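You operate a simulated robot arm through the tools that you are given. There is no shell and no other tool. Be economical: measure what you need, move in short steps, check, and stop when the job is done.

Carry out the task below with a simulated two-armed robot. There is one attempt and no reset: what you move stays moved.

## Task
Shut the drawer under the cream overlocker. Open the lint drawer, put the brown lint wad on the top of the cart away inside, then shut the drawer. Fetch the orange yarn cone and stand it on the far end of the belt. Put the 10 die from the pad of the steam table on the cream job card there and the 12 die on the top of the cart. Put the navy cardigan front on the pad of the steam table away on the top of the side table. Shut the upper drawer of the small blue cabinet. Put the steel cup on the top of the cart. Put the wax block from the top of the wooden table on the top of the window bench. Open the glass door, take the olive jumper from the floor of the drying cabinet and leave it on the bottom shelf of the yarn rack and shut the door again. Open the right cabinet drawer. Do these in any order. Set down upright: orange yarn cone.

The check looks at the end state, three seconds after you hand in, the way a careful person would. Anything else that was tipped, shoved, dropped, spilled or broken makes it a failure.

## Robot
Two 7-joint arms with fingered hands on one trunk, on a base that drives. Base frame: it is fixed to the floor where the robot stands at the start and does not move with it; the origin is under the middle of the robot, x ahead of it, y to its left, z up. Units: m, degrees, N and s.
The left shoulder is at the start at [0.07, 0.162, 1.096], the right one opposite. With the tool pointing down near the work surface each hand reaches from about 0.1 to 0.7 m from the robot's upright axis, wherever it stands, measured 20 degrees to its own side. Places, roughly: bottom shelf of the yarn rack [-5.1, 0.1, 0.1]; brown lint wad (5x5x4 cm) [0.8, -1.4, 0.8]; die [-3.25, -3, 1]; drawer under the cream overlocker [0.7, 0.2, 0.7]; far end of the belt [1.2, -2.9, 0.8]; glass door [-4.7, -2.1, 0.8]; job card [-3.5, -3, 1]; lint drawer [-4.8, 2.3, 0.7]; lint tray [-4.9, 2.3, 0.7]; navy cardigan front [-3.75, -3, 1]; olive jumper [-5, -2.25, 0.5]; orange yarn cone [0.25, -3, 0.75]; right cabinet drawer [-5, 1.2, 0.8]; steel cup (11x8x8 cm) [2.4, 0.3, 0.8]; top of the cart [1, -1.3, 0.7]; top of the side table [-0.4, -1.4, 0.8]; top of the window bench [2.7, -0.2, 0.8]; upper drawer of the small blue cabinet [2.8, -0.1, 0.9]; wax block (4x6x3 cm) [2.6, 4.3, 0.8]. Payload 4 kg a hand.
The TCP of each hand is the grasp point between the finger pads, 0.026 m short of the fingertips. In the tool frame z runs along the fingers and y along their closing line. Largest opening 0.132 m; the body of the gripper starts 0.073 m behind the TCP. The gripper is a hand of 4 fingers: y runs from the thumb to the fingers, the wrist lies at [0, 0, -0.224] in the tool frame.
Orientation is that of the tool frame in the base frame, as a unit quaternion [x, y, z, w]. With the fingers straight down and closing along the base's y, the tool's x points along the base's -x, its y along +y and its z along -z.

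## Interface
- The arms move only by the tool play_rows. It takes "left_commands", "right_commands" or both (then of equal length, played together; a hand with none holds still); each is a list of rows, each a list of 6 numbers: the shift along the tool's x, y, z in units of 25 mm (1.0 is 25 mm), then the turn, a rotation vector about the tool's x, y, z in units of 4 degrees (1.0 is 4 degrees). In form: [[dx, dy, dz, wx, wy, wz], ...]. A call has 1 to 12 rows; each row shifts and turns the commanded pose from where the row before left it, along the tool's axes as they then stand. A call with a number of a shift or a turn outside -1 to 1 is refused whole. Each row takes 0.2 s and may step no farther than 0.05 m and 8.6 degrees from the row before; otherwise, the whole call is refused. Where a pose cannot be reached the arm comes as near as it can. A force on the tool above 40 N (or 10 N above the force at the start of the call, whichever is more), or a blocked arm, ends the call early, and 0.2 s more pass. In this call time passes only in rows, and 0.2 s behind the last. It gives the time, the measured TCP pose, the force on the tool (base axes), the opening and the grip force at its end, in the units of the frame above (readings bear some noise), with the torque about the TCP (base axes, N m) and any sound that the robot's microphone picked up.
- Cameras (640 x 400 px; columns grow to the right, rows downward): "scene" is now at [0.1367, 0.0017, 1.3224]; the picture's right is [0.17, -0.99, 0.00], its down [-0.73, -0.13, -0.67] and it looks along [0.66, 0.11, -0.74] (base axes); focal length 292 px, centre (320, 200). "left" rides on the left gripper at [-0.073, 0.006, -0.094] in its tool frame; the picture's right is [-0.08, -1.00, 0.00], its down [0.78, -0.06, -0.62] and it looks along [0.62, -0.05, 0.79] (tool axes); focal length 230 px, centre (320, 200). "right" rides on the right gripper at [0.073, 0.006, -0.094] in its tool frame; the picture's right is [-0.08, 1.00, 0.00], its down [-0.79, -0.06, -0.62] and it looks along [-0.61, -0.05, 0.79] (tool axes); focal length 230 px, centre (320, 200).
- grab_frame(camera): a new picture of that camera. The clock stands still meanwhile.
- slide_trunk(by): slides the trunk up (or, below 0, down) by that many m; the arms and the scene camera ride with it, the base frame stays. It gives what a move gives, with no picture.
- steer(legs): drives the robot by 1 to 6 legs, each [ahead, left, turn to the left] in m, m and degrees, along the robot's own axes; the way and the turn of a leg run together, so that a leg with both is an arc; at most 1.5 m and 180 degrees a leg. The arms and the cameras ride along, it lands a little off, and it stops where it bumps. It gives what a move gives.
- finger_targets(finger1, finger2, finger3, thumb_bend, hand): sets how far each is bent, from 0 (flat) to 1 (curled in); at 0.3 the hand is open as for a grip, at 0.7 the pads meet at the TCP. One left out holds its place. A second passes; each finger stops where it meets its share of the squeeze, and holds until it gets a number again. It is the only way to open and close the hand. It gives what a move gives, with no picture; readings hold the bend of each and the force on the fingers (four entries, about 0 where the hand has none), thumb and palm.
- aim_head(pan, tilt): turns the head with the scene camera to pan (to the left, within 86 degrees either way) and tilt (down, from -29 to 69), counted from straight ahead of the robot. It gives what a move gives.
- locate(camera, pixels): for up to 12 pixels [column, row] of the newest picture of that camera ("zoom" is the newest enlarged one), the place [x, y, z] in the base frame of the surface seen there, good to about 0.003 m, but the place of the scene camera against the robot may be out by one fixed shift of up to 0.025 m in any direction. The clock stands still meanwhile.
- close_up(camera, box): a new picture of the part [left, top, right, bottom] of that camera's present view, enlarged. The clock stands still meanwhile.
- job_done(): hands the job in; it is judged then, once.

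Keep the steps short. Do not move on a guess: measure, check each grasp and each placing, and mend mistakes. In all there are 371 turns and 322 pictures (those below and enlarged ones count). Leave the grippers open and the arms clear of the work at the hand-in unless told otherwise, and finish with a single line.

The tools are called as name(argument=value, ...) on one line, values as JSON. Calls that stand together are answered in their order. play_rows: Moves the arms, as the interface text tells. Its arguments: {"type":"object","properties":{"left_commands":{"type":"array"},"right_commands":{"type":"array"}},"required":[]} The other tools are called the same way: slide_trunk (by) slides the trunk up or down; finger_targets (finger1, finger2, finger3, thumb_bend, hand) moves the fingers one by one; steer (legs) drives the base; aim_head (pan, tilt) turns the head that bears the scene camera; grab_frame (camera) takes a picture; locate (camera, pixels) gives the place of the surface under pixels of a picture; close_up (camera, box) takes an enlarged picture of a part of a camera's view; job_done () hands the job in.

At the start:

```text
t: 0.0
left_eef_pos: [0.577, 0.2782, 0.8623]
left_tool_rot: [0.0, 1.0, 0.0, 0.0]
left_contact_force: [-0.2, -0.1, 0.1]
left_wrist_torque: [0.02, -0.04, -0.03]
left_gripper_width: 0.1318
left_grasp_force: 0.0
left_shape: jaw
left_bend: [0.3, 0.3, 0.3, 0.3]
left_finger forces: [0.0, 0.0, 0.0, 0.0, 0.0, 0.1]
right_eef_pos: [0.6155, -0.2295, 0.926]
right_tool_rot: [0.0, 1.0, 0.0, 0.0]
right_contact_force: [-0.4, 0.0, 0.4]
right_wrist_torque: [0.03, 0.01, -0.01]
right_gripper_width: 0.1317
right_grasp_force: 0.0
right_shape: jaw
right_bend: [0.3, 0.3, 0.3, 0.3]
right_finger forces: [0.0, 0.0, 0.0, 0.0, 0.0, 0.0]
trunk travel left (down, up): [-0.575, 0.365]
robot x, y, heading: [0.0003, 0.0021, -0.2]
head pan, tilt: [9.8, 48.1]
```

scene: 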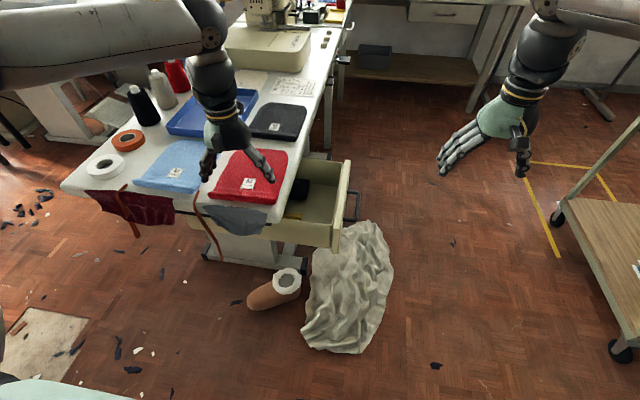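
right: 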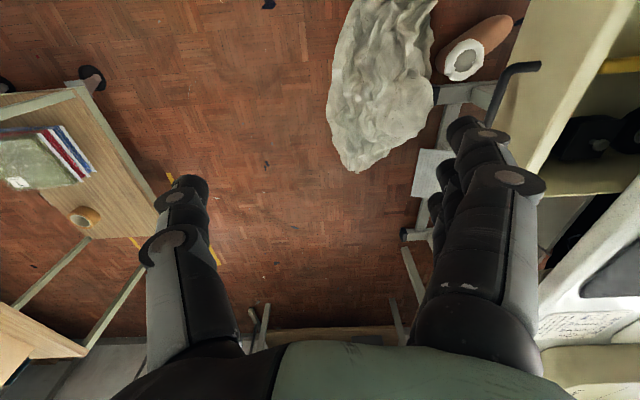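
left: 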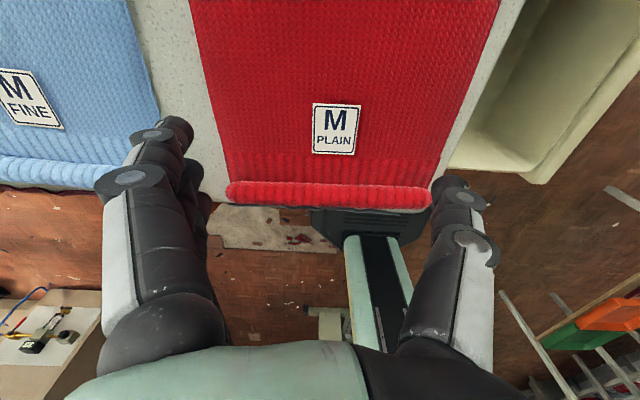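

I see the open drawer at about (320,210) with its handle at (357,205). I measure it first.

grab_frame(camera="scene")

locate(camera="scene", pixels=[[345, 205], [348, 165], [336, 243], [357, 205], [357, 190], [352, 218], [300, 155], [270, 235], [345, 270], [270, 190], [325, 235], [315, 165]])

close_up(camera="scene", box=[240, 120, 400, 280])

```text
318 pictures are left
```

scene: 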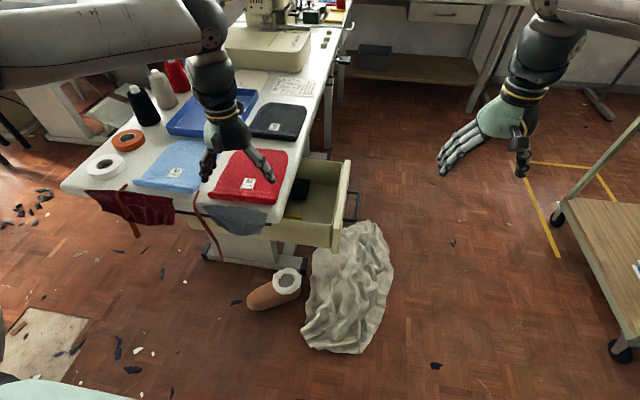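

```text
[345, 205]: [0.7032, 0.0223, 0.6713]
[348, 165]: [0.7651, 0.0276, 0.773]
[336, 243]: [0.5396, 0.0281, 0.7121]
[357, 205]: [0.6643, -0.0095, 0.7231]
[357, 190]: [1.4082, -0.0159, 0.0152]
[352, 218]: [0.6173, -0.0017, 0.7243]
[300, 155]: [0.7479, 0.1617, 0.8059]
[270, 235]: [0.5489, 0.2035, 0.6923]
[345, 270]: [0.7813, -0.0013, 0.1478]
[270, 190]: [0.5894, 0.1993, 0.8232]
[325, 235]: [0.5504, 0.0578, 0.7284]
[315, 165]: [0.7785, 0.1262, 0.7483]
```

```text
2.50 times, centred on (320, 200) of scene
```

zoom: 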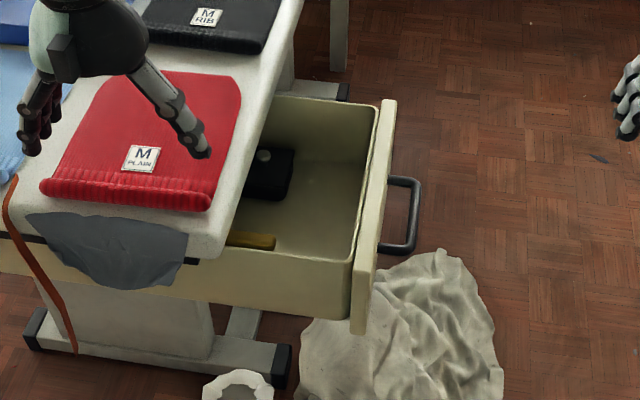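

The drawer front is at y≈0.02 with the handle bar at y≈-0.012, z≈0.724, x≈0.61–0.67; the table edge is at y≈0.16. I lower the open right hand beside the handle.

play_rows(right_commands=[[-0.4, 0, 1, 0, 0, 0], [-0.4, 0, 1, 0, 0, 0], [-0.3, 0, 1, 0, 0, 0], [0, 0, 1, 0, 0, 0], [0, 0, 1, 0, 0, 0], [0, 0, 1, 0, 0, 0], [0, 0, 1, 0, 0, 0], [0, 0, 0.9, 0, 0, 0], [0, 1, 0, 0, 0, 0], [0, 1, 0, 0, 0, 0], [0, 1, 0, 0, 0, 0]])

grab_frame(camera="scene")

```text
t: 2.4
left_eef_pos: [0.5767, 0.277, 0.8626]
left_tool_rot: [0.0, 1.0, 0.0, 0.0]
left_contact_force: [-0.5, 0.6, -0.2]
left_wrist_torque: [-0.01, 0.02, 0.01]
left_gripper_width: 0.1319
left_grasp_force: 0.2
left_shape: jaw
left_bend: [0.3, 0.3, 0.3, 0.3]
left_finger forces: [0.0, 0.0, 0.0, 0.1, 0.0, 0.0]
right_eef_pos: [0.6441, -0.1544, 0.7285]
right_tool_rot: [-0.001, 1.0, -0.001, 0.0]
right_contact_force: [0.2, -0.2, -0.1]
right_wrist_torque: [-0.01, -0.02, -0.03]
right_gripper_width: 0.1318
right_grasp_force: 0.0
right_shape: jaw
right_bend: [0.3, 0.3, 0.3, 0.3]
right_finger forces: [0.0, 0.1, 0.0, 0.1, 0.1, 0.1]
trunk travel left (down, up): [-0.575, 0.365]
robot x, y, heading: [-0.0027, -0.001, 0.0]
head pan, tilt: [9.8, 48.1]
```

```text
316 pictures are left
```

scene: 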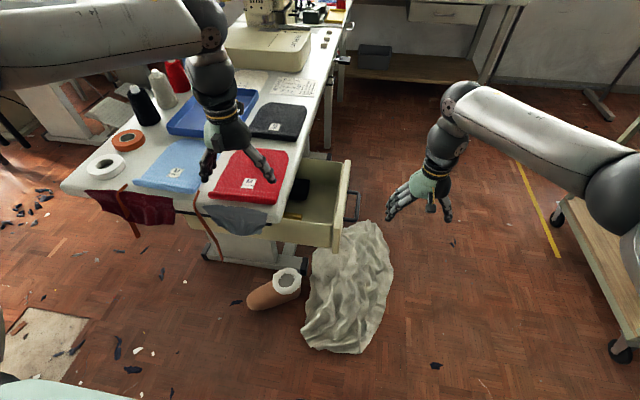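

The hand is beside the handle, with about 6–7 cm to go. I advance in +y and watch the force.

locate(camera="scene", pixels=[[389, 216], [392, 206], [449, 219], [396, 190], [357, 205]])

play_rows(right_commands=[[0, 1, 0, 0, 0, 0], [0, 1, 0, 0, 0, 0], [0, 0.6, 0, 0, 0, 0], [0, 0.6, 0, 0, 0, 0], [0, 0.6, 0, 0, 0, 0], [0, 0.6, 0, 0, 0, 0]])

grab_frame(camera="scene")

```text
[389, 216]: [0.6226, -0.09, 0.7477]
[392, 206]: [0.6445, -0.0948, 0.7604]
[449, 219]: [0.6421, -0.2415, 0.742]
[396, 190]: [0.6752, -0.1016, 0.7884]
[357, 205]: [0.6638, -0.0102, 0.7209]
```

```text
t: 3.8
left_eef_pos: [0.5775, 0.2769, 0.8636]
left_tool_rot: [0.0, 1.0, 0.0, 0.0]
left_contact_force: [-0.4, -0.1, -0.5]
left_wrist_torque: [0.0, -0.02, 0.02]
left_gripper_width: 0.1317
left_grasp_force: 0.1
left_shape: jaw
left_bend: [0.3, 0.3, 0.3, 0.3]
left_finger forces: [0.0, 0.1, 0.1, 0.0, 0.0, 0.0]
right_eef_pos: [0.6429, -0.0443, 0.7291]
right_tool_rot: [0.0, 1.0, 0.0, 0.0]
right_contact_force: [0.2, 0.0, 0.1]
right_wrist_torque: [0.0, -0.01, 0.02]
right_gripper_width: 0.132
right_grasp_force: 0.0
right_shape: jaw
right_bend: [0.3, 0.3, 0.3, 0.3]
right_finger forces: [0.0, 0.0, 0.1, 0.1, 0.0, 0.0]
trunk travel left (down, up): [-0.575, 0.365]
robot x, y, heading: [0.0005, -0.0002, 0.1]
head pan, tilt: [9.8, 48.1]
```

```text
315 pictures are left
```

scene: 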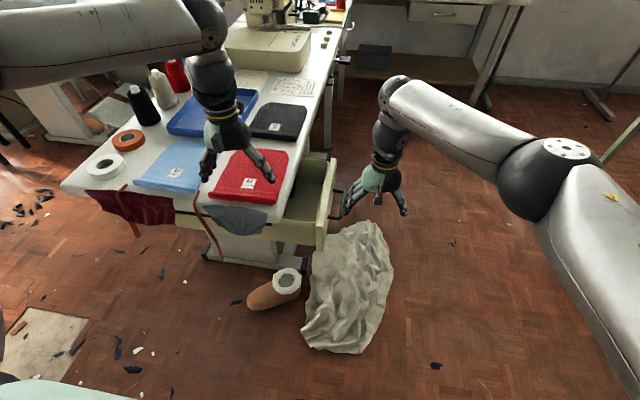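

The drawer is moving in with no resistance to speak of. I keep pushing.

play_rows(right_commands=[[0, 0.8, 0, 0, 0, 0], [0, 0.8, 0, 0, 0, 0], [0, 0.8, 0, 0, 0, 0], [0, 0.5, 0, 0, 0, 0], [0, 0.5, 0, 0, 0, 0], [0, 0.5, 0, 0, 0, 0], [0, 0.4, 0, 0, 0, 0]])

close_up(camera="scene", box=[220, 110, 420, 270])

```text
t: 5.4
left_eef_pos: [0.5772, 0.2763, 0.8614]
left_tool_rot: [0.0, 1.0, 0.001, 0.0]
left_contact_force: [0.1, 0.7, -0.1]
left_wrist_torque: [0.0, 0.04, 0.04]
left_gripper_width: 0.132
left_grasp_force: 0.1
left_shape: jaw
left_bend: [0.3, 0.3, 0.3, 0.3]
left_finger forces: [0.0, 0.0, 0.0, 0.1, 0.0, 0.0]
right_eef_pos: [0.6423, 0.0629, 0.7281]
right_tool_rot: [0.0, 1.0, -0.001, 0.0]
right_contact_force: [0.5, 0.6, 0.3]
right_wrist_torque: [0.01, 0.0, -0.01]
right_gripper_width: 0.1321
right_grasp_force: 0.0
right_shape: jaw
right_bend: [0.3, 0.3, 0.3, 0.3]
right_finger forces: [0.0, 0.1, 0.0, 0.0, 0.1, 0.0]
trunk travel left (down, up): [-0.575, 0.365]
robot x, y, heading: [0.0017, -0.0001, -0.0]
head pan, tilt: [9.8, 48.1]
```

```text
2.50 times, centred on (320, 190) of scene
```

zoom: 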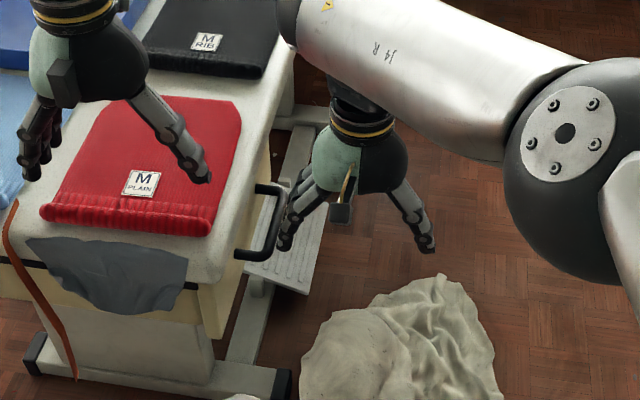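

The front is now under the table edge, the handle at zoom (262,220). I push on until it stops.

play_rows(right_commands=[[0, 0.4, 0, 0, 0, 0], [0, 0.4, 0, 0, 0, 0], [0, 0.4, 0, 0, 0, 0], [0, 0.4, 0, 0, 0, 0]])

close_up(camera="scene", box=[220, 110, 420, 270])

locate(camera="zoom", pixels=[[270, 205], [225, 300], [245, 255], [230, 210], [215, 290]])

```text
t: 6.4
left_eef_pos: [0.5765, 0.2782, 0.8621]
left_tool_rot: [0.0, 1.0, 0.0, 0.0]
left_contact_force: [0.8, -0.1, -0.9]
left_wrist_torque: [0.0, 0.0, 0.0]
left_gripper_width: 0.132
left_grasp_force: 0.0
left_shape: jaw
left_bend: [0.3, 0.3, 0.3, 0.3]
left_finger forces: [0.1, 0.0, 0.0, 0.0, 0.0, 0.0]
right_eef_pos: [0.6282, 0.0894, 0.7297]
right_tool_rot: [-0.001, 1.0, 0.002, 0.0]
right_contact_force: [0.4, -0.6, 1.4]
right_wrist_torque: [0.07, 0.04, -0.04]
right_gripper_width: 0.1319
right_grasp_force: 0.1
right_shape: jaw
right_bend: [0.3, 0.3, 0.3, 0.3]
right_finger forces: [1.3, 0.1, 0.1, 0.1, 0.1, 0.0]
right hand out of reach, approached as far as the arm can: row 2, 3, 4
trunk travel left (down, up): [-0.575, 0.365]
robot x, y, heading: [0.0014, 0.0007, -0.0]
head pan, tilt: [9.8, 48.1]
```

```text
2.50 times, centred on (320, 190) of scene
```

zoom: 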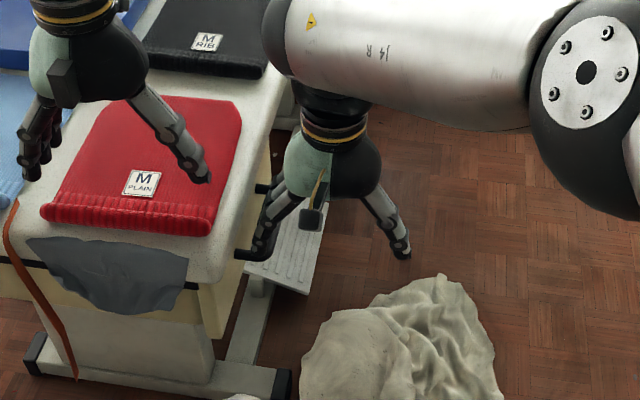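

```text
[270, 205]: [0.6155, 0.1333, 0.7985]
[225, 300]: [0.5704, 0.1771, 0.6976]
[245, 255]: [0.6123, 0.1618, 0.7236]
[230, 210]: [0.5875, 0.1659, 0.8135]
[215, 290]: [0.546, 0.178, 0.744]
```

The reach ends here; the front is now at y≈0.178, under the top. I can't yet tell whether it is fully shut, so I back the hand off and measure obstacles on the floor before driving.

play_rows(right_commands=[[0, -0.8, 0, 0, 0, 0], [0, -1, 0, 0, 0, 0], [0, -1, 0, 0, 0, 0], [0, -1, 0, 0, 0, 0], [0, -1, 0, 0, 0, 0], [0, -1, 0, 0, 0, 0], [0, -1, 0, 0, 0, 0], [0, -1, 0, 0, 0, 0], [0, -1, 0, 0, 0, 0], [0, -1, 0, 0, 0, 0], [0, -1, -1, 0, 0, 0], [0, -1, -1, 0, 0, 0]])

grab_frame(camera="scene")

locate(camera="scene", pixels=[[310, 345], [355, 352], [390, 270], [270, 305], [300, 300], [570, 205], [618, 345], [350, 232], [30, 385], [435, 366]])

```text
t: 9.0
left_eef_pos: [0.577, 0.2766, 0.8615]
left_tool_rot: [0.0, 1.0, 0.0, 0.0]
left_contact_force: [0.4, -0.3, 0.6]
left_wrist_torque: [0.01, -0.01, 0.01]
left_gripper_width: 0.132
left_grasp_force: 0.1
left_shape: jaw
left_bend: [0.3, 0.3, 0.3, 0.3]
left_finger forces: [0.1, 0.0, 0.1, 0.0, 0.0, 0.1]
right_eef_pos: [0.6303, -0.2074, 0.7808]
right_tool_rot: [-0.001, 1.0, 0.001, 0.001]
right_contact_force: [-0.2, 0.0, -0.3]
right_wrist_torque: [0.01, -0.01, -0.01]
right_gripper_width: 0.1319
right_grasp_force: 0.1
right_shape: jaw
right_bend: [0.3, 0.3, 0.3, 0.3]
right_finger forces: [0.0, 0.1, 0.0, 0.0, 0.0, 0.1]
trunk travel left (down, up): [-0.575, 0.365]
robot x, y, heading: [-0.0002, -0.001, -0.0]
head pan, tilt: [9.8, 48.1]
```

```text
312 pictures are left
```

scene: 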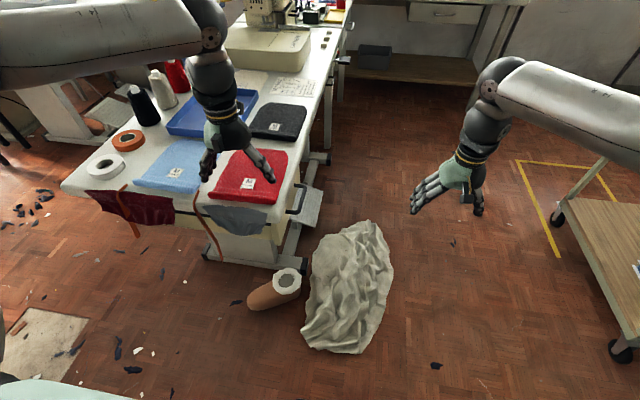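

```text
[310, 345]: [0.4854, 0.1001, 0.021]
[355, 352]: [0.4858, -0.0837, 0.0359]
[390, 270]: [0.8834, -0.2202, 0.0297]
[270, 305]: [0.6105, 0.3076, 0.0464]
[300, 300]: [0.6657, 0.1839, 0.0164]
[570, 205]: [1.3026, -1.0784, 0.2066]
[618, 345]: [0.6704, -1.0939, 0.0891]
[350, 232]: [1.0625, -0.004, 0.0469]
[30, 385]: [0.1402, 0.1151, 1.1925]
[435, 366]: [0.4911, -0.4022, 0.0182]
```

The fabric covers x 0.48–1.06, y −0.22–0.1, and the cart legs start at y≈−1.08. I pull both hands in and up for driving.

play_rows(left_commands=[[0, 0, -1, 0, 0, 0], [0, 0, -1, 0, 0, 0], [0, 0, -1, 0, 0, 0], [1, 0, -1, 0, 0, 0], [1, 0, -1, 0, 0, 0], [1, 0, 0, 0, 0, 0], [1, 0, 0, 0, 0, 0], [1, 0, 0, 0, 0, 0], [1, 0, 0, 0, 0, 0], [1, 0, 0, 0, 0, 0]], right_commands=[[0, 0, -1, 0, 0, 0], [0, 0, -1, 0, 0, 0], [0, 0, -1, 0, 0, 0], [1, 0, -1, 0, 0, 0], [1, 0, -1, 0, 0, 0], [1, 0, -1, 0, 0, 0], [1, 0, -1, 0, 0, 0], [1, 0, -1, 0, 0, 0], [1, 0, -1, 0, 0, 0], [1, 0, 0, 0, 0, 0]])

steer(legs=[[0, -0.62, 0], [0.5, 0, 0], [0, 0, 90]])

grab_frame(camera="scene")

```text
t: 11.2
left_eef_pos: [0.4014, 0.2758, 0.9857]
left_tool_rot: [0.0, 1.0, -0.001, -0.001]
left_contact_force: [-0.9, -0.3, -0.4]
left_wrist_torque: [0.06, 0.0, -0.01]
left_gripper_width: 0.1316
left_grasp_force: 0.1
left_shape: jaw
left_bend: [0.3, 0.3, 0.3, 0.3]
left_finger forces: [0.0, 0.0, 0.0, 0.1, 0.1, 0.1]
right_eef_pos: [0.4525, -0.2088, 1.0056]
right_tool_rot: [0.0, 1.0, 0.0, 0.0]
right_contact_force: [-0.3, -0.3, 0.0]
right_wrist_torque: [0.03, -0.01, 0.03]
right_gripper_width: 0.132
right_grasp_force: 0.0
right_shape: jaw
right_bend: [0.3, 0.3, 0.3, 0.3]
right_finger forces: [0.0, 0.1, 0.0, 0.1, 0.0, 0.0]
trunk travel left (down, up): [-0.575, 0.365]
robot x, y, heading: [0.0014, 0.0035, -0.1]
head pan, tilt: [9.8, 48.1]
```

```text
t: 20.9
left_eef_pos: [0.2232, -0.1997, 0.9857]
left_tool_rot: [-0.702, 0.712, 0.0, 0.0]
left_contact_force: [0.1, 0.4, 0.1]
left_wrist_torque: [0.0, -0.02, -0.04]
left_gripper_width: 0.132
left_grasp_force: 0.1
left_shape: jaw
left_bend: [0.3, 0.3, 0.3, 0.3]
left_finger forces: [0.0, 0.0, 0.0, 0.0, 0.1, 0.0]
right_eef_pos: [0.7083, -0.1517, 1.0061]
right_tool_rot: [-0.703, 0.711, 0.0, 0.0]
right_contact_force: [-0.8, 0.3, -0.8]
right_wrist_torque: [0.0, 0.0, 0.02]
right_gripper_width: 0.1317
right_grasp_force: 0.1
right_shape: jaw
right_bend: [0.3, 0.3, 0.3, 0.3]
right_finger forces: [0.1, 0.1, 0.0, 0.0, 0.0, 0.1]
trunk travel left (down, up): [-0.575, 0.365]
robot x, y, heading: [0.4968, -0.6095, 89.6]
head pan, tilt: [9.8, 48.1]
```

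```text
311 pictures are left
```

scene: 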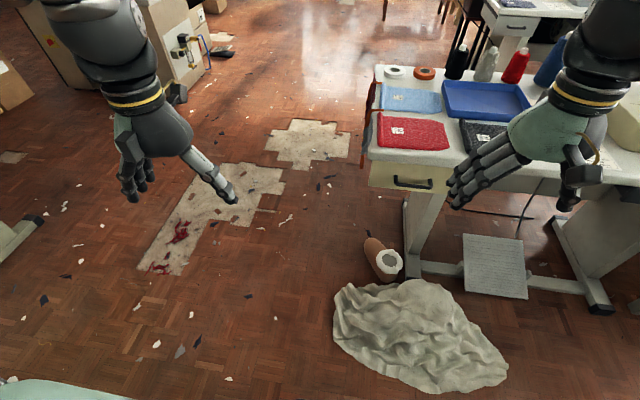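

close_up(camera="scene", box=[340, 120, 500, 220])

locate(camera="zoom", pixels=[[130, 230], [250, 260], [350, 260], [360, 290], [180, 240], [450, 180], [130, 150]])

```text
4.00 times, centred on (420, 170) of scene
```

zoom: 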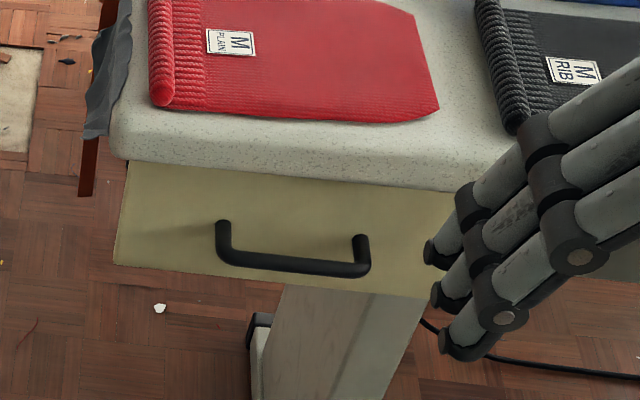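

```text
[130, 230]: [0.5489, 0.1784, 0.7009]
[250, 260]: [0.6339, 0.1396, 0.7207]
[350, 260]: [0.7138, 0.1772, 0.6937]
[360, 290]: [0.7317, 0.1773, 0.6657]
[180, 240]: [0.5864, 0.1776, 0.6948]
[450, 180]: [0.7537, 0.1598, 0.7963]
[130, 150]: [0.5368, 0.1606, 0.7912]
```

The front sits 1.8 cm under the edge and looks flush. I confirm with a gentle push: the right hand goes down in front of the handle and moves forward.

play_rows(right_commands=[[0, 0, 1, 0, 0, 0], [0, 0, 1, 0, 0, 0], [0, 0, 1, 0, 0, 0], [0, 0, 1, 0, 0, 0], [0, 0, 1, 0, 0, 0], [0, 0, 1, 0, 0, 0], [0, 0, 1, 0, 0, 0], [0, 0, 1, 0, 0, 0], [0, 0, 1, 0, 0, 0], [0, 0, 1, 0, 0, 0], [0, 0, 1, 0, 0, 0]])

play_rows(right_commands=[[-1, 0, 0, 0, 0, 0], [-1, 0, 0, 0, 0, 0], [-1, 0, 0, 0, 0, 0], [-1, 0, 0, 0, 0, 0], [-1, 0, 0, 0, 0, 0], [-1, 0, 0, 0, 0, 0], [-1, 0, 0, 0, 0, 0], [-0.8, 0, 0, 0, 0, 0], [-0.8, 0, 0, 0, 0, 0], [-0.5, 0, 0, 0, 0, 0], [-0.5, 0, 0, 0, 0, 0], [-0.5, 0, 0, 0, 0, 0]])

grab_frame(camera="scene")

```text
t: 23.3
left_eef_pos: [0.2243, -0.199, 0.9859]
left_tool_rot: [-0.703, 0.711, 0.0, -0.001]
left_contact_force: [-0.7, 0.9, -0.4]
left_wrist_torque: [-0.01, 0.01, 0.0]
left_gripper_width: 0.1319
left_grasp_force: 0.2
left_shape: jaw
left_bend: [0.3, 0.3, 0.3, 0.3]
left_finger forces: [0.0, 0.0, 0.1, 0.0, 0.0, 0.0]
right_eef_pos: [0.7089, -0.1536, 0.7322]
right_tool_rot: [-0.703, 0.711, 0.0, 0.0]
right_contact_force: [-0.7, 0.4, -0.8]
right_wrist_torque: [0.01, 0.03, -0.01]
right_gripper_width: 0.1322
right_grasp_force: 0.0
right_shape: jaw
right_bend: [0.3, 0.3, 0.3, 0.3]
right_finger forces: [0.1, 0.1, 0.0, 0.0, 0.1, 0.0]
trunk travel left (down, up): [-0.575, 0.365]
robot x, y, heading: [0.4915, -0.6068, 89.3]
head pan, tilt: [9.8, 48.1]
```

```text
t: 25.9
left_eef_pos: [0.2231, -0.1995, 0.9867]
left_tool_rot: [-0.702, 0.712, 0.0, 0.001]
left_contact_force: [0.1, -0.1, -0.7]
left_wrist_torque: [0.03, 0.01, 0.01]
left_gripper_width: 0.1319
left_grasp_force: 0.0
left_shape: jaw
left_bend: [0.3, 0.3, 0.3, 0.3]
left_finger forces: [0.1, 0.0, 0.1, 0.0, 0.1, 0.0]
right_eef_pos: [0.7106, 0.0998, 0.7319]
right_tool_rot: [-0.703, 0.712, 0.001, 0.001]
right_contact_force: [0.1, 0.4, 0.7]
right_wrist_torque: [-0.01, -0.01, 0.0]
right_gripper_width: 0.1319
right_grasp_force: 0.0
right_shape: jaw
right_bend: [0.3, 0.3, 0.3, 0.3]
right_finger forces: [0.0, 0.0, 0.0, 0.1, 0.1, 0.0]
trunk travel left (down, up): [-0.575, 0.365]
robot x, y, heading: [0.4959, -0.6104, 89.4]
head pan, tilt: [9.8, 48.1]
```

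```text
309 pictures are left
```

scene: 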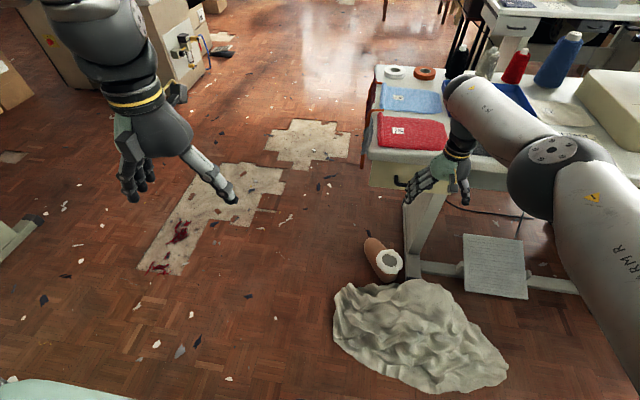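

play_rows(right_commands=[[-0.5, 0, 0, 0, 0, 0], [-0.5, 0, 0, 0, 0, 0], [-0.5, 0, 0, 0, 0, 0]])

close_up(camera="scene", box=[360, 120, 520, 220])

```text
t: 26.7
left_eef_pos: [0.2232, -0.1989, 0.9869]
left_tool_rot: [-0.703, 0.711, 0.0, -0.001]
left_contact_force: [-0.5, -0.5, -0.3]
left_wrist_torque: [0.02, 0.02, -0.01]
left_gripper_width: 0.1317
left_grasp_force: 0.1
left_shape: jaw
left_bend: [0.3, 0.3, 0.3, 0.3]
left_finger forces: [0.0, 0.1, 0.0, 0.0, 0.0, 0.0]
right_eef_pos: [0.7107, 0.1122, 0.7307]
right_tool_rot: [-0.703, 0.712, -0.001, 0.0]
right_contact_force: [-0.1, 0.4, 0.4]
right_wrist_torque: [-0.01, -0.05, 0.0]
right_gripper_width: 0.132
right_grasp_force: 0.1
right_shape: jaw
right_bend: [0.3, 0.3, 0.3, 0.3]
right_finger forces: [0.1, 0.0, 0.0, 0.1, 0.2, 0.0]
right hand out of reach, approached as far as the arm can: row 2, 3
trunk travel left (down, up): [-0.575, 0.365]
robot x, y, heading: [0.4942, -0.6035, 89.2]
head pan, tilt: [9.8, 48.1]
```

```text
4.00 times, centred on (440, 170) of scene
```

zoom: 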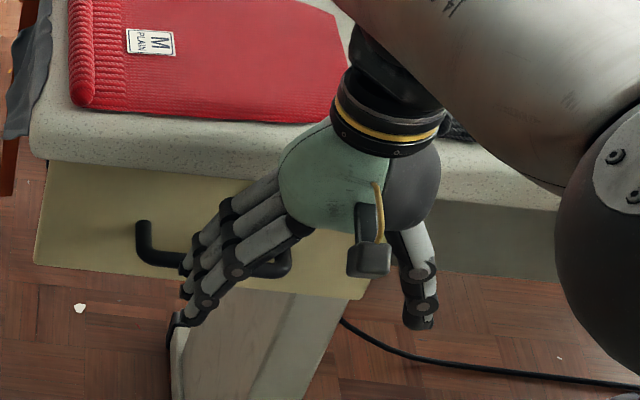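

Out of arm reach by a little; I drive 3 cm ahead to complete the push.

steer(legs=[[0.03, 0, 0]])

close_up(camera="scene", box=[360, 120, 520, 220])

locate(camera="zoom", pixels=[[60, 230], [100, 230], [340, 270], [150, 260], [270, 265]])

```text
t: 27.7
left_eef_pos: [0.2247, -0.1678, 0.9866]
left_tool_rot: [-0.702, 0.712, -0.001, -0.001]
left_contact_force: [0.3, 0.3, 0.7]
left_wrist_torque: [-0.02, 0.02, 0.04]
left_gripper_width: 0.1319
left_grasp_force: 0.0
left_shape: jaw
left_bend: [0.3, 0.3, 0.3, 0.3]
left_finger forces: [0.0, 0.0, 0.0, 0.0, 0.0, 0.1]
right_eef_pos: [0.7125, 0.1398, 0.7293]
right_tool_rot: [-0.703, 0.711, -0.004, -0.005]
right_contact_force: [0.4, -0.9, -1.3]
right_wrist_torque: [0.03, -0.01, 0.03]
right_gripper_width: 0.1319
right_grasp_force: 0.1
right_shape: jaw
right_bend: [0.3, 0.3, 0.3, 0.3]
right_finger forces: [0.1, 0.0, 0.5, 0.0, 0.1, 0.0]
trunk travel left (down, up): [-0.575, 0.365]
robot x, y, heading: [0.4966, -0.5761, 89.4]
head pan, tilt: [9.8, 48.1]
stopped in leg 1: the force on the tool passed its limit at 67 N (the readings are from after the stop); the commanded pose is now the measured one
```

```text
4.00 times, centred on (440, 170) of scene
```

zoom: 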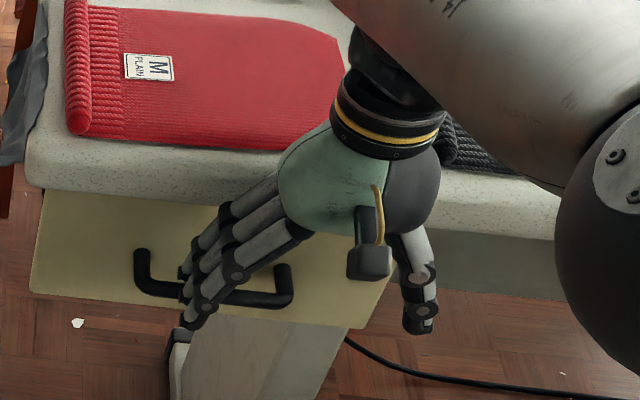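

```text
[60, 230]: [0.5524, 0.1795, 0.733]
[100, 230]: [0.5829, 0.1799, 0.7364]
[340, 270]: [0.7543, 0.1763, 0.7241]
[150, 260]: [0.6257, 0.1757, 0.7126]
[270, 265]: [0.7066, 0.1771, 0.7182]
```

The drawer hit its stop (67 N) and its front stayed at y≈0.178: it is shut. I withdraw the hand, raise it, then turn to face +x and look at the window bench.

play_rows(right_commands=[[1, 0, 0, 0, 0, 0], [1, 0, 0, 0, 0, 0], [1, 0, 0, 0, 0, 0], [1, 0, 0, 0, 0, 0], [1, 0, 0, 0, 0, 0], [1, 0, -1, 0, 0, 0], [1, 0, -1, 0, 0, 0], [1, 0, -1, 0, 0, 0], [1, 0, -1, 0, 0, 0], [1, 0, -1, 0, 0, 0], [1, 0, -1, 0, 0, 0], [1, 0, -1, 0, 0, 0]])

steer(legs=[[-0.05, 0, 0], [0, 0, -90]])

aim_head(pan=0, tilt=25)

grab_frame(camera="scene")

```text
t: 30.3
left_eef_pos: [0.2245, -0.1692, 0.9877]
left_tool_rot: [-0.703, 0.712, 0.0, 0.0]
left_contact_force: [0.0, 0.6, 0.3]
left_wrist_torque: [0.02, 0.03, -0.04]
left_gripper_width: 0.1319
left_grasp_force: 0.1
left_shape: jaw
left_bend: [0.3, 0.3, 0.3, 0.3]
left_finger forces: [0.1, 0.1, 0.0, 0.0, 0.0, 0.0]
right_eef_pos: [0.7091, -0.1593, 0.9087]
right_tool_rot: [-0.702, 0.712, -0.003, -0.004]
right_contact_force: [0.9, -0.4, 0.0]
right_wrist_torque: [-0.02, -0.04, 0.01]
right_gripper_width: 0.1322
right_grasp_force: 0.0
right_shape: jaw
right_bend: [0.3, 0.3, 0.3, 0.3]
right_finger forces: [0.0, 0.0, 0.1, 0.0, 0.0, 0.1]
trunk travel left (down, up): [-0.575, 0.365]
robot x, y, heading: [0.498, -0.5741, 89.3]
head pan, tilt: [9.8, 48.1]
```

```text
t: 35.0
left_eef_pos: [0.8967, -0.3472, 0.9865]
left_tool_rot: [-0.003, 1.0, 0.001, -0.001]
left_contact_force: [0.3, 0.7, -0.4]
left_wrist_torque: [-0.02, 0.0, -0.03]
left_gripper_width: 0.1316
left_grasp_force: 0.0
left_shape: jaw
left_bend: [0.3, 0.3, 0.3, 0.3]
left_finger forces: [0.0, 0.0, 0.0, 0.0, 0.1, 0.1]
right_eef_pos: [0.9168, -0.8315, 0.9077]
right_tool_rot: [-0.003, 1.0, 0.001, -0.005]
right_contact_force: [-0.1, 0.1, -0.1]
right_wrist_torque: [0.01, -0.01, -0.01]
right_gripper_width: 0.1319
right_grasp_force: 0.0
right_shape: jaw
right_bend: [0.3, 0.3, 0.3, 0.3]
right_finger forces: [0.0, 0.1, 0.1, 0.0, 0.0, 0.0]
trunk travel left (down, up): [-0.575, 0.365]
robot x, y, heading: [0.493, -0.6263, 0.3]
head pan, tilt: [9.8, 48.1]
```

```text
t: 35.9
left_eef_pos: [0.8965, -0.3466, 0.9863]
left_tool_rot: [-0.003, 1.0, 0.0, -0.001]
left_contact_force: [-0.3, 1.2, 0.0]
left_wrist_torque: [0.0, 0.0, 0.03]
left_gripper_width: 0.1317
left_grasp_force: 0.1
left_shape: jaw
left_bend: [0.3, 0.3, 0.3, 0.3]
left_finger forces: [0.1, 0.0, 0.0, 0.1, 0.0, 0.0]
right_eef_pos: [0.9171, -0.832, 0.9091]
right_tool_rot: [-0.002, 1.0, 0.001, -0.005]
right_contact_force: [-0.4, 0.4, -0.5]
right_wrist_torque: [0.0, 0.0, 0.0]
right_gripper_width: 0.1318
right_grasp_force: 0.1
right_shape: jaw
right_bend: [0.3, 0.3, 0.3, 0.3]
right_finger forces: [0.0, 0.1, 0.0, 0.0, 0.0, 0.0]
trunk travel left (down, up): [-0.575, 0.365]
robot x, y, heading: [0.4943, -0.6284, 0.3]
head pan, tilt: [0.0, 25.0]
```

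```text
306 pictures are left
```

scene: 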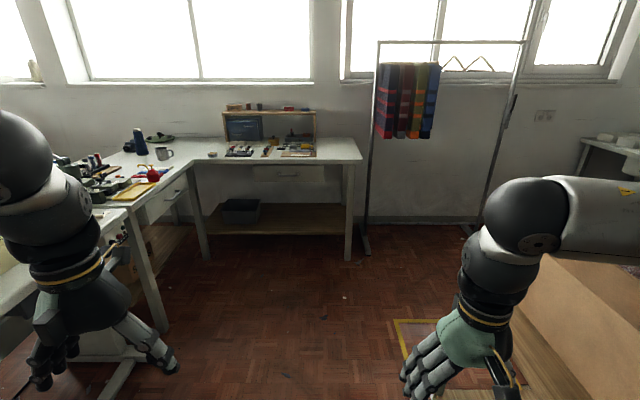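

I see the L-shaped bench ahead, the cup at (165,152) and the cabinet at (270,130). I zoom in and measure.

close_up(camera="scene", box=[100, 90, 380, 265])

locate(camera="scene", pixels=[[165, 153], [240, 130], [240, 150], [310, 130], [348, 258], [362, 160], [205, 258], [163, 330], [330, 158], [290, 175], [160, 190], [120, 380]])

```text
2.29 times, centred on (240, 178) of scene
```

zoom: 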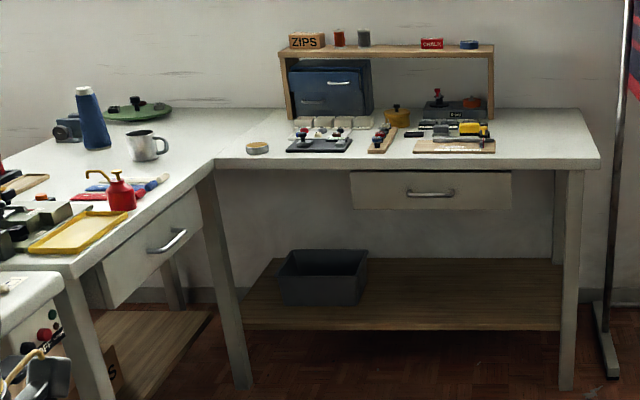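

```text
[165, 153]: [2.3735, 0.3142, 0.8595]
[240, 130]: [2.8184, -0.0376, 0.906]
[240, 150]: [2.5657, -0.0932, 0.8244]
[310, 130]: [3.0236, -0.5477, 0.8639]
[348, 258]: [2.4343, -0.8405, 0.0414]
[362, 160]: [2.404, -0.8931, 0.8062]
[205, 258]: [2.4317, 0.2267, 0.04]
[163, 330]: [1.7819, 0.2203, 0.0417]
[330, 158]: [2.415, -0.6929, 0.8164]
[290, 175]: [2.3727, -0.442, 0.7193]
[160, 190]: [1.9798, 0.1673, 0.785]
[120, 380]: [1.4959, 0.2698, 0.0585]
```

locate(camera="scene", pixels=[[580, 300], [540, 265], [635, 250], [530, 340], [410, 340], [370, 245], [470, 225]])

aim_head(pan=-50, tilt=35)

grab_frame(camera="scene")

```text
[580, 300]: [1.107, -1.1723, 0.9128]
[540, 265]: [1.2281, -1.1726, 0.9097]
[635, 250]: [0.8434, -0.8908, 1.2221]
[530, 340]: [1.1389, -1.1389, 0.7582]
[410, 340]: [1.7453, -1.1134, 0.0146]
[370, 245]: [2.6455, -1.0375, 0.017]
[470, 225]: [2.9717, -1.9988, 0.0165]
```

```text
t: 37.1
left_eef_pos: [0.8973, -0.3472, 0.9867]
left_tool_rot: [-0.002, 1.0, -0.001, 0.0]
left_contact_force: [0.1, 0.0, -0.6]
left_wrist_torque: [0.0, -0.01, 0.02]
left_gripper_width: 0.1318
left_grasp_force: 0.1
left_shape: jaw
left_bend: [0.3, 0.3, 0.3, 0.3]
left_finger forces: [0.1, 0.0, 0.0, 0.0, 0.0, 0.0]
right_eef_pos: [0.9166, -0.8322, 0.9085]
right_tool_rot: [-0.003, 1.0, 0.001, -0.005]
right_contact_force: [-0.6, -0.3, -0.8]
right_wrist_torque: [0.0, -0.01, -0.02]
right_gripper_width: 0.1319
right_grasp_force: 0.0
right_shape: jaw
right_bend: [0.3, 0.3, 0.3, 0.3]
right_finger forces: [0.1, 0.0, 0.0, 0.1, 0.1, 0.1]
trunk travel left (down, up): [-0.575, 0.365]
robot x, y, heading: [0.4928, -0.624, 0.3]
head pan, tilt: [-50.0, 35.0]
```

```text
304 pictures are left
```

scene: 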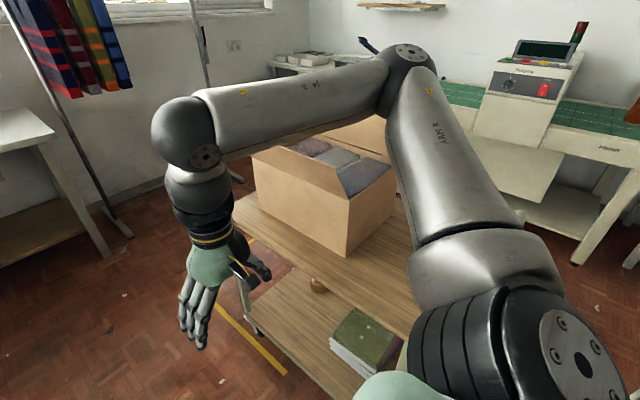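

The arm is above the box on the cart, so I can drive on. I go 1.1 m ahead and then look at the cabinet up close.

steer(legs=[[1.1, 0, 0], [0, 0.25, 0]])

aim_head(pan=5, tilt=22)

grab_frame(camera="scene")

```text
t: 44.1
left_eef_pos: [2.0015, -0.0972, 0.9867]
left_tool_rot: [0.0, 1.0, 0.0, -0.001]
left_contact_force: [-1.1, 0.3, 0.0]
left_wrist_torque: [0.0, -0.02, -0.01]
left_gripper_width: 0.1318
left_grasp_force: 0.0
left_shape: jaw
left_bend: [0.3, 0.3, 0.3, 0.3]
left_finger forces: [0.1, 0.1, 0.0, 0.1, 0.0, 0.0]
right_eef_pos: [2.0174, -0.5826, 0.9084]
right_tool_rot: [0.0, 1.0, 0.002, -0.005]
right_contact_force: [0.2, 0.7, 0.4]
right_wrist_torque: [-0.03, 0.02, -0.03]
right_gripper_width: 0.1323
right_grasp_force: 0.0
right_shape: jaw
right_bend: [0.3, 0.3, 0.3, 0.3]
right_finger forces: [0.1, 0.1, 0.0, 0.0, 0.1, 0.0]
trunk travel left (down, up): [-0.575, 0.365]
robot x, y, heading: [1.5982, -0.3722, -0.1]
head pan, tilt: [-50.0, 35.0]
```

```text
t: 45.4
left_eef_pos: [2.0023, -0.0974, 0.9867]
left_tool_rot: [0.0, 1.0, 0.0, -0.001]
left_contact_force: [-0.4, 0.2, 0.7]
left_wrist_torque: [0.02, -0.02, 0.01]
left_gripper_width: 0.1319
left_grasp_force: 0.1
left_shape: jaw
left_bend: [0.3, 0.3, 0.3, 0.3]
left_finger forces: [0.0, 0.1, 0.0, 0.1, 0.0, 0.1]
right_eef_pos: [2.019, -0.5826, 0.9085]
right_tool_rot: [0.0, 1.0, 0.001, -0.005]
right_contact_force: [-0.1, 0.0, 0.1]
right_wrist_torque: [0.04, -0.02, 0.01]
right_gripper_width: 0.1318
right_grasp_force: 0.1
right_shape: jaw
right_bend: [0.3, 0.3, 0.3, 0.3]
right_finger forces: [0.1, 0.0, 0.1, 0.0, 0.0, 0.1]
trunk travel left (down, up): [-0.575, 0.365]
robot x, y, heading: [1.5989, -0.3751, -0.1]
head pan, tilt: [5.0, 22.0]
```

```text
303 pictures are left
```

scene: 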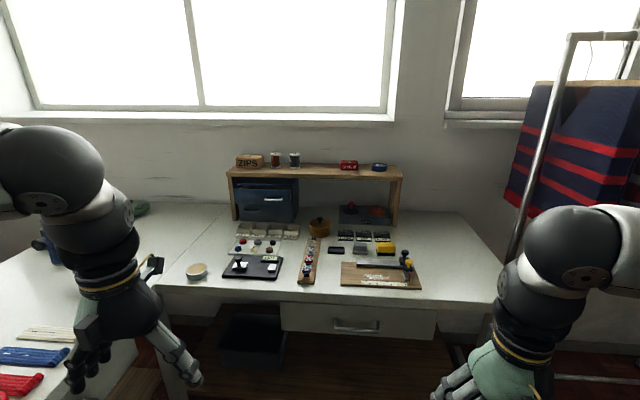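

close_up(camera="scene", box=[200, 150, 430, 294])

locate(camera="zoom", pixels=[[205, 135], [170, 170], [120, 120], [265, 130], [190, 115], [190, 210], [100, 230], [85, 100], [150, 55], [540, 60], [300, 200], [240, 260]])

```text
2.78 times, centred on (315, 222) of scene
```

zoom: 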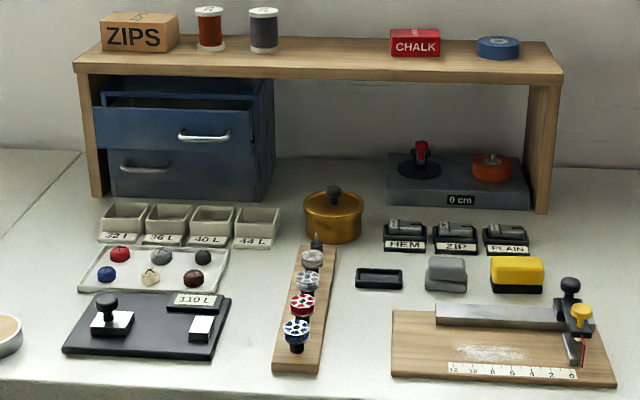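

```text
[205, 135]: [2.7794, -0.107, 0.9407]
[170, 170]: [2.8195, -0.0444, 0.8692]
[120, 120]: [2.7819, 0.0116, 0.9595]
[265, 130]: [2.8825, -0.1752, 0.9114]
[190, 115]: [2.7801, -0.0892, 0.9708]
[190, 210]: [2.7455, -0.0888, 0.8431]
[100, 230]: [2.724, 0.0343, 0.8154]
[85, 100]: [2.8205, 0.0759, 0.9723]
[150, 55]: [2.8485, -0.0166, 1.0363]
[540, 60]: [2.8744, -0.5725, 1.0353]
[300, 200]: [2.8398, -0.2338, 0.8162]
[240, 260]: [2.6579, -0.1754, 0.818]
```

The upper drawer's front is at x≈2.78 (lower one at 2.82), y −0.15…0.03, z 0.915–0.975, handle at y≈−0.09. I close the left hand's fingers and turn the hand to point forward, then drive up.

finger_targets(hand="left", finger1=0.7, finger2=0.7, finger3=0.7, thumb_bend=0.7)

play_rows(left_commands=[[0, 0, 0, 0, -1, 0], [0, 0, 0, 0, -1, 0], [0, 0, 0, 0, -1, 0], [0, 0, 0, 0, -1, 0], [0, 0, 0, 0, -1, 0], [0, 0, 0, 0, -1, 0], [0, 0, 0, 0, -1, 0], [0, 0, 0, 0, -1, 0], [0, 0, 0, 0, -1, 0], [0, 0, 0, 0, -1, 0], [0, 0, 0, 0, -1, 0], [0, 0, 0, 0, -1, 0]])

play_rows(left_commands=[[0, 0, 0, 0, -1, 0], [0, 0, 0, 0, -1, 0], [0, 0, 0, 0, -1, 0], [0, 0, 0, 0, -1, 0], [0, 0, 0, 0, -1, 0], [0, 0, 0, 0, -1, 0], [0, 0, 0, 0, -1, 0], [0, 0, 0, 0, -1, 0], [0, 0, 0, 0, -1, 0], [0, 0, 0, 0, -1, 0], [0, 0, 0, 0, -0.5, 0]])

grab_frame(camera="scene")

```text
t: 46.4
left_eef_pos: [2.0022, -0.0972, 0.9869]
left_tool_rot: [0.0, 1.0, 0.0, -0.001]
left_contact_force: [0.2, -0.1, -0.1]
left_wrist_torque: [-0.02, -0.02, 0.01]
left_gripper_width: 0.0144
left_grasp_force: 0.0
left_shape: fingers
left_bend: [0.7, 0.7, 0.7, 0.7]
left_finger forces: [0.0, 0.1, 0.0, 0.0, 0.1, 0.1]
right_eef_pos: [2.0175, -0.5817, 0.9086]
right_tool_rot: [0.0, 1.0, 0.0, -0.005]
right_contact_force: [0.1, -0.3, -1.0]
right_wrist_torque: [-0.03, -0.02, -0.02]
right_gripper_width: 0.132
right_grasp_force: 0.0
right_shape: jaw
right_bend: [0.3, 0.3, 0.3, 0.3]
right_finger forces: [0.0, 0.1, 0.0, 0.1, 0.1, 0.1]
trunk travel left (down, up): [-0.575, 0.365]
robot x, y, heading: [1.6001, -0.3719, 0.1]
head pan, tilt: [5.0, 22.0]
```

```text
t: 49.0
left_eef_pos: [2.0747, -0.0379, 1.0318]
left_tool_rot: [0.0, 0.914, -0.001, 0.406]
left_contact_force: [-0.3, -0.5, -0.5]
left_wrist_torque: [0.02, -0.03, 0.02]
left_gripper_width: 0.0144
left_grasp_force: 0.1
left_shape: fingers
left_bend: [0.7, 0.7, 0.7, 0.7]
left_finger forces: [0.1, 0.0, 0.0, 0.0, 0.0, 0.0]
left hand out of reach, approached as far as the arm can: row 6, 7, 8, 9, 10, 11, 12
right_eef_pos: [2.0179, -0.5819, 0.9087]
right_tool_rot: [0.0, 1.0, 0.001, -0.005]
right_contact_force: [-0.2, 0.0, 0.1]
right_wrist_torque: [0.0, -0.02, 0.06]
right_gripper_width: 0.1315
right_grasp_force: 0.0
right_shape: jaw
right_bend: [0.3, 0.3, 0.3, 0.3]
right_finger forces: [0.1, 0.1, 0.0, 0.1, 0.1, 0.0]
trunk travel left (down, up): [-0.575, 0.365]
robot x, y, heading: [1.5972, -0.3698, 0.1]
head pan, tilt: [5.0, 22.0]
```

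```text
t: 51.4
left_eef_pos: [2.1369, -0.0412, 1.0798]
left_tool_rot: [0.023, 0.783, -0.006, 0.622]
left_contact_force: [0.2, -0.6, 0.0]
left_wrist_torque: [0.01, 0.01, -0.04]
left_gripper_width: 0.0146
left_grasp_force: 0.0
left_shape: fingers
left_bend: [0.7, 0.7, 0.7, 0.7]
left_finger forces: [0.0, 0.0, 0.0, 0.0, 0.1, 0.0]
left hand out of reach, approached as far as the arm can: row 1, 2, 3, 4, 5, 6, 7, 8, 9, 10, 11
right_eef_pos: [2.0179, -0.5825, 0.9078]
right_tool_rot: [0.0, 1.0, 0.001, -0.006]
right_contact_force: [-0.5, -0.5, 0.3]
right_wrist_torque: [-0.01, 0.02, -0.01]
right_gripper_width: 0.1319
right_grasp_force: 0.0
right_shape: jaw
right_bend: [0.3, 0.3, 0.3, 0.3]
right_finger forces: [0.0, 0.1, 0.0, 0.1, 0.0, 0.0]
trunk travel left (down, up): [-0.575, 0.365]
robot x, y, heading: [1.599, -0.3747, 0.0]
head pan, tilt: [5.0, 22.0]
```

```text
301 pictures are left
```

scene: 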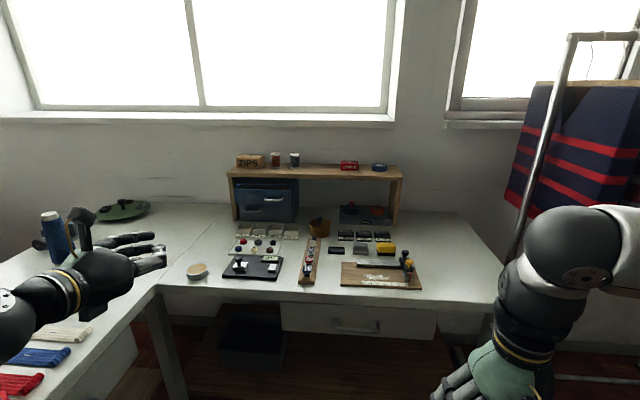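

The hand is nearly horizontal; it needs more forward room. I extend it 0.15 m forward (free air) and check the pose.

play_rows(left_commands=[[0, 0, 1, 0, 0, 0], [0, 0, 1, 0, 0, 0], [0, 0, 1, 0, 0, 0], [0, 0, 1, 0, 0, 0], [0, 0, 1, 0, 0, 0], [0, 0, 1, 0, 0, 0], [0, 0, 1, 0, 0, 0]])

```text
t: 53.0
left_eef_pos: [2.3071, -0.0473, 1.039]
left_tool_rot: [0.023, 0.783, -0.005, 0.621]
left_contact_force: [-0.3, -0.7, -0.2]
left_wrist_torque: [0.01, -0.04, -0.02]
left_gripper_width: 0.0143
left_grasp_force: 0.1
left_shape: fingers
left_bend: [0.7, 0.7, 0.7, 0.7]
left_finger forces: [0.1, 0.0, 0.1, 0.0, 0.0, 0.0]
right_eef_pos: [2.0184, -0.5821, 0.9086]
right_tool_rot: [0.0, 1.0, 0.002, -0.006]
right_contact_force: [0.3, 0.5, -0.9]
right_wrist_torque: [0.02, 0.0, -0.03]
right_gripper_width: 0.1318
right_grasp_force: 0.0
right_shape: jaw
right_bend: [0.3, 0.3, 0.3, 0.3]
right_finger forces: [0.0, 0.0, 0.0, 0.0, 0.0, 0.0]
trunk travel left (down, up): [-0.575, 0.365]
robot x, y, heading: [1.5971, -0.3749, -0.0]
head pan, tilt: [5.0, 22.0]
```

play_rows(left_commands=[[0, 0.4, 0, 0, -1, 0], [0, 0.3, 0, 0, -1, 0], [0.5, 0, 0, 0, -1, 0], [1, 0, 0, 0, -0.3, 0], [1, 0, 0, 0, 0, 0], [1, 0, 0, 0, 0, 0]])

steer(legs=[[0.3, 0, 0]])

aim_head(pan=20, tilt=25)

grab_frame(camera="scene")

```text
t: 54.4
left_eef_pos: [2.3204, -0.0743, 0.9685]
left_tool_rot: [0.031, 0.736, -0.015, 0.676]
left_contact_force: [0.0, 0.1, 0.3]
left_wrist_torque: [0.0, 0.01, 0.02]
left_gripper_width: 0.0142
left_grasp_force: 0.0
left_shape: fingers
left_bend: [0.7, 0.7, 0.7, 0.7]
left_finger forces: [0.0, 0.1, 0.1, 0.0, 0.0, 0.0]
left hand out of reach, approached as far as the arm can: row 1, 2, 3, 5, 6
right_eef_pos: [2.0173, -0.583, 0.9073]
right_tool_rot: [0.0, 1.0, 0.002, -0.006]
right_contact_force: [0.4, 0.0, -0.4]
right_wrist_torque: [0.01, -0.01, 0.0]
right_gripper_width: 0.1318
right_grasp_force: 0.1
right_shape: jaw
right_bend: [0.3, 0.3, 0.3, 0.3]
right_finger forces: [0.1, 0.0, 0.0, 0.0, 0.1, 0.0]
trunk travel left (down, up): [-0.575, 0.365]
robot x, y, heading: [1.5951, -0.378, 0.0]
head pan, tilt: [5.0, 22.0]
```

```text
t: 56.5
left_eef_pos: [2.6266, -0.0761, 0.9686]
left_tool_rot: [0.031, 0.736, -0.017, 0.676]
left_contact_force: [-0.2, 0.1, 0.2]
left_wrist_torque: [-0.01, -0.01, 0.0]
left_gripper_width: 0.0142
left_grasp_force: 0.1
left_shape: fingers
left_bend: [0.7, 0.7, 0.7, 0.7]
left_finger forces: [0.0, 0.0, 0.0, 0.0, 0.0, 0.0]
right_eef_pos: [2.3215, -0.5828, 0.9082]
right_tool_rot: [0.0, 1.0, 0.001, -0.007]
right_contact_force: [-0.3, 0.6, -0.4]
right_wrist_torque: [-0.01, 0.02, -0.02]
right_gripper_width: 0.1318
right_grasp_force: 0.1
right_shape: jaw
right_bend: [0.3, 0.3, 0.3, 0.3]
right_finger forces: [0.1, 0.1, 0.1, 0.0, 0.0, 0.0]
trunk travel left (down, up): [-0.575, 0.365]
robot x, y, heading: [1.9007, -0.3725, 0.2]
head pan, tilt: [5.0, 22.0]
```

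```text
t: 57.2
left_eef_pos: [2.6273, -0.076, 0.9689]
left_tool_rot: [0.031, 0.736, -0.016, 0.676]
left_contact_force: [0.7, -0.4, 0.1]
left_wrist_torque: [0.02, 0.0, -0.01]
left_gripper_width: 0.0142
left_grasp_force: 0.0
left_shape: fingers
left_bend: [0.7, 0.7, 0.7, 0.7]
left_finger forces: [0.0, 0.0, 0.1, 0.1, 0.1, 0.0]
right_eef_pos: [2.3219, -0.5827, 0.9073]
right_tool_rot: [0.0, 1.0, 0.001, -0.006]
right_contact_force: [0.3, -0.9, 1.1]
right_wrist_torque: [0.0, -0.02, -0.04]
right_gripper_width: 0.1318
right_grasp_force: 0.1
right_shape: jaw
right_bend: [0.3, 0.3, 0.3, 0.3]
right_finger forces: [0.0, 0.0, 0.0, 0.0, 0.0, 0.0]
trunk travel left (down, up): [-0.575, 0.365]
robot x, y, heading: [1.9037, -0.3743, 0.2]
head pan, tilt: [20.0, 25.0]
```

```text
300 pictures are left
```

scene: 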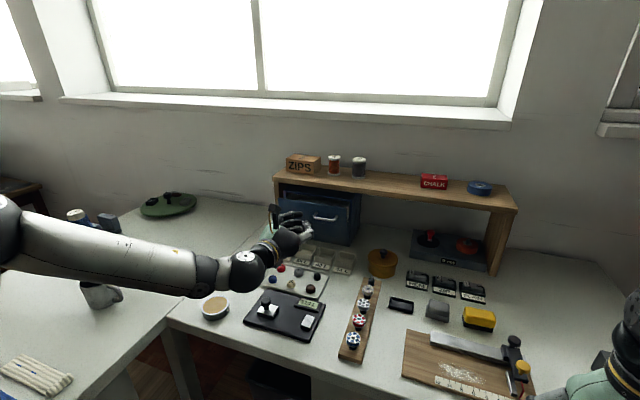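

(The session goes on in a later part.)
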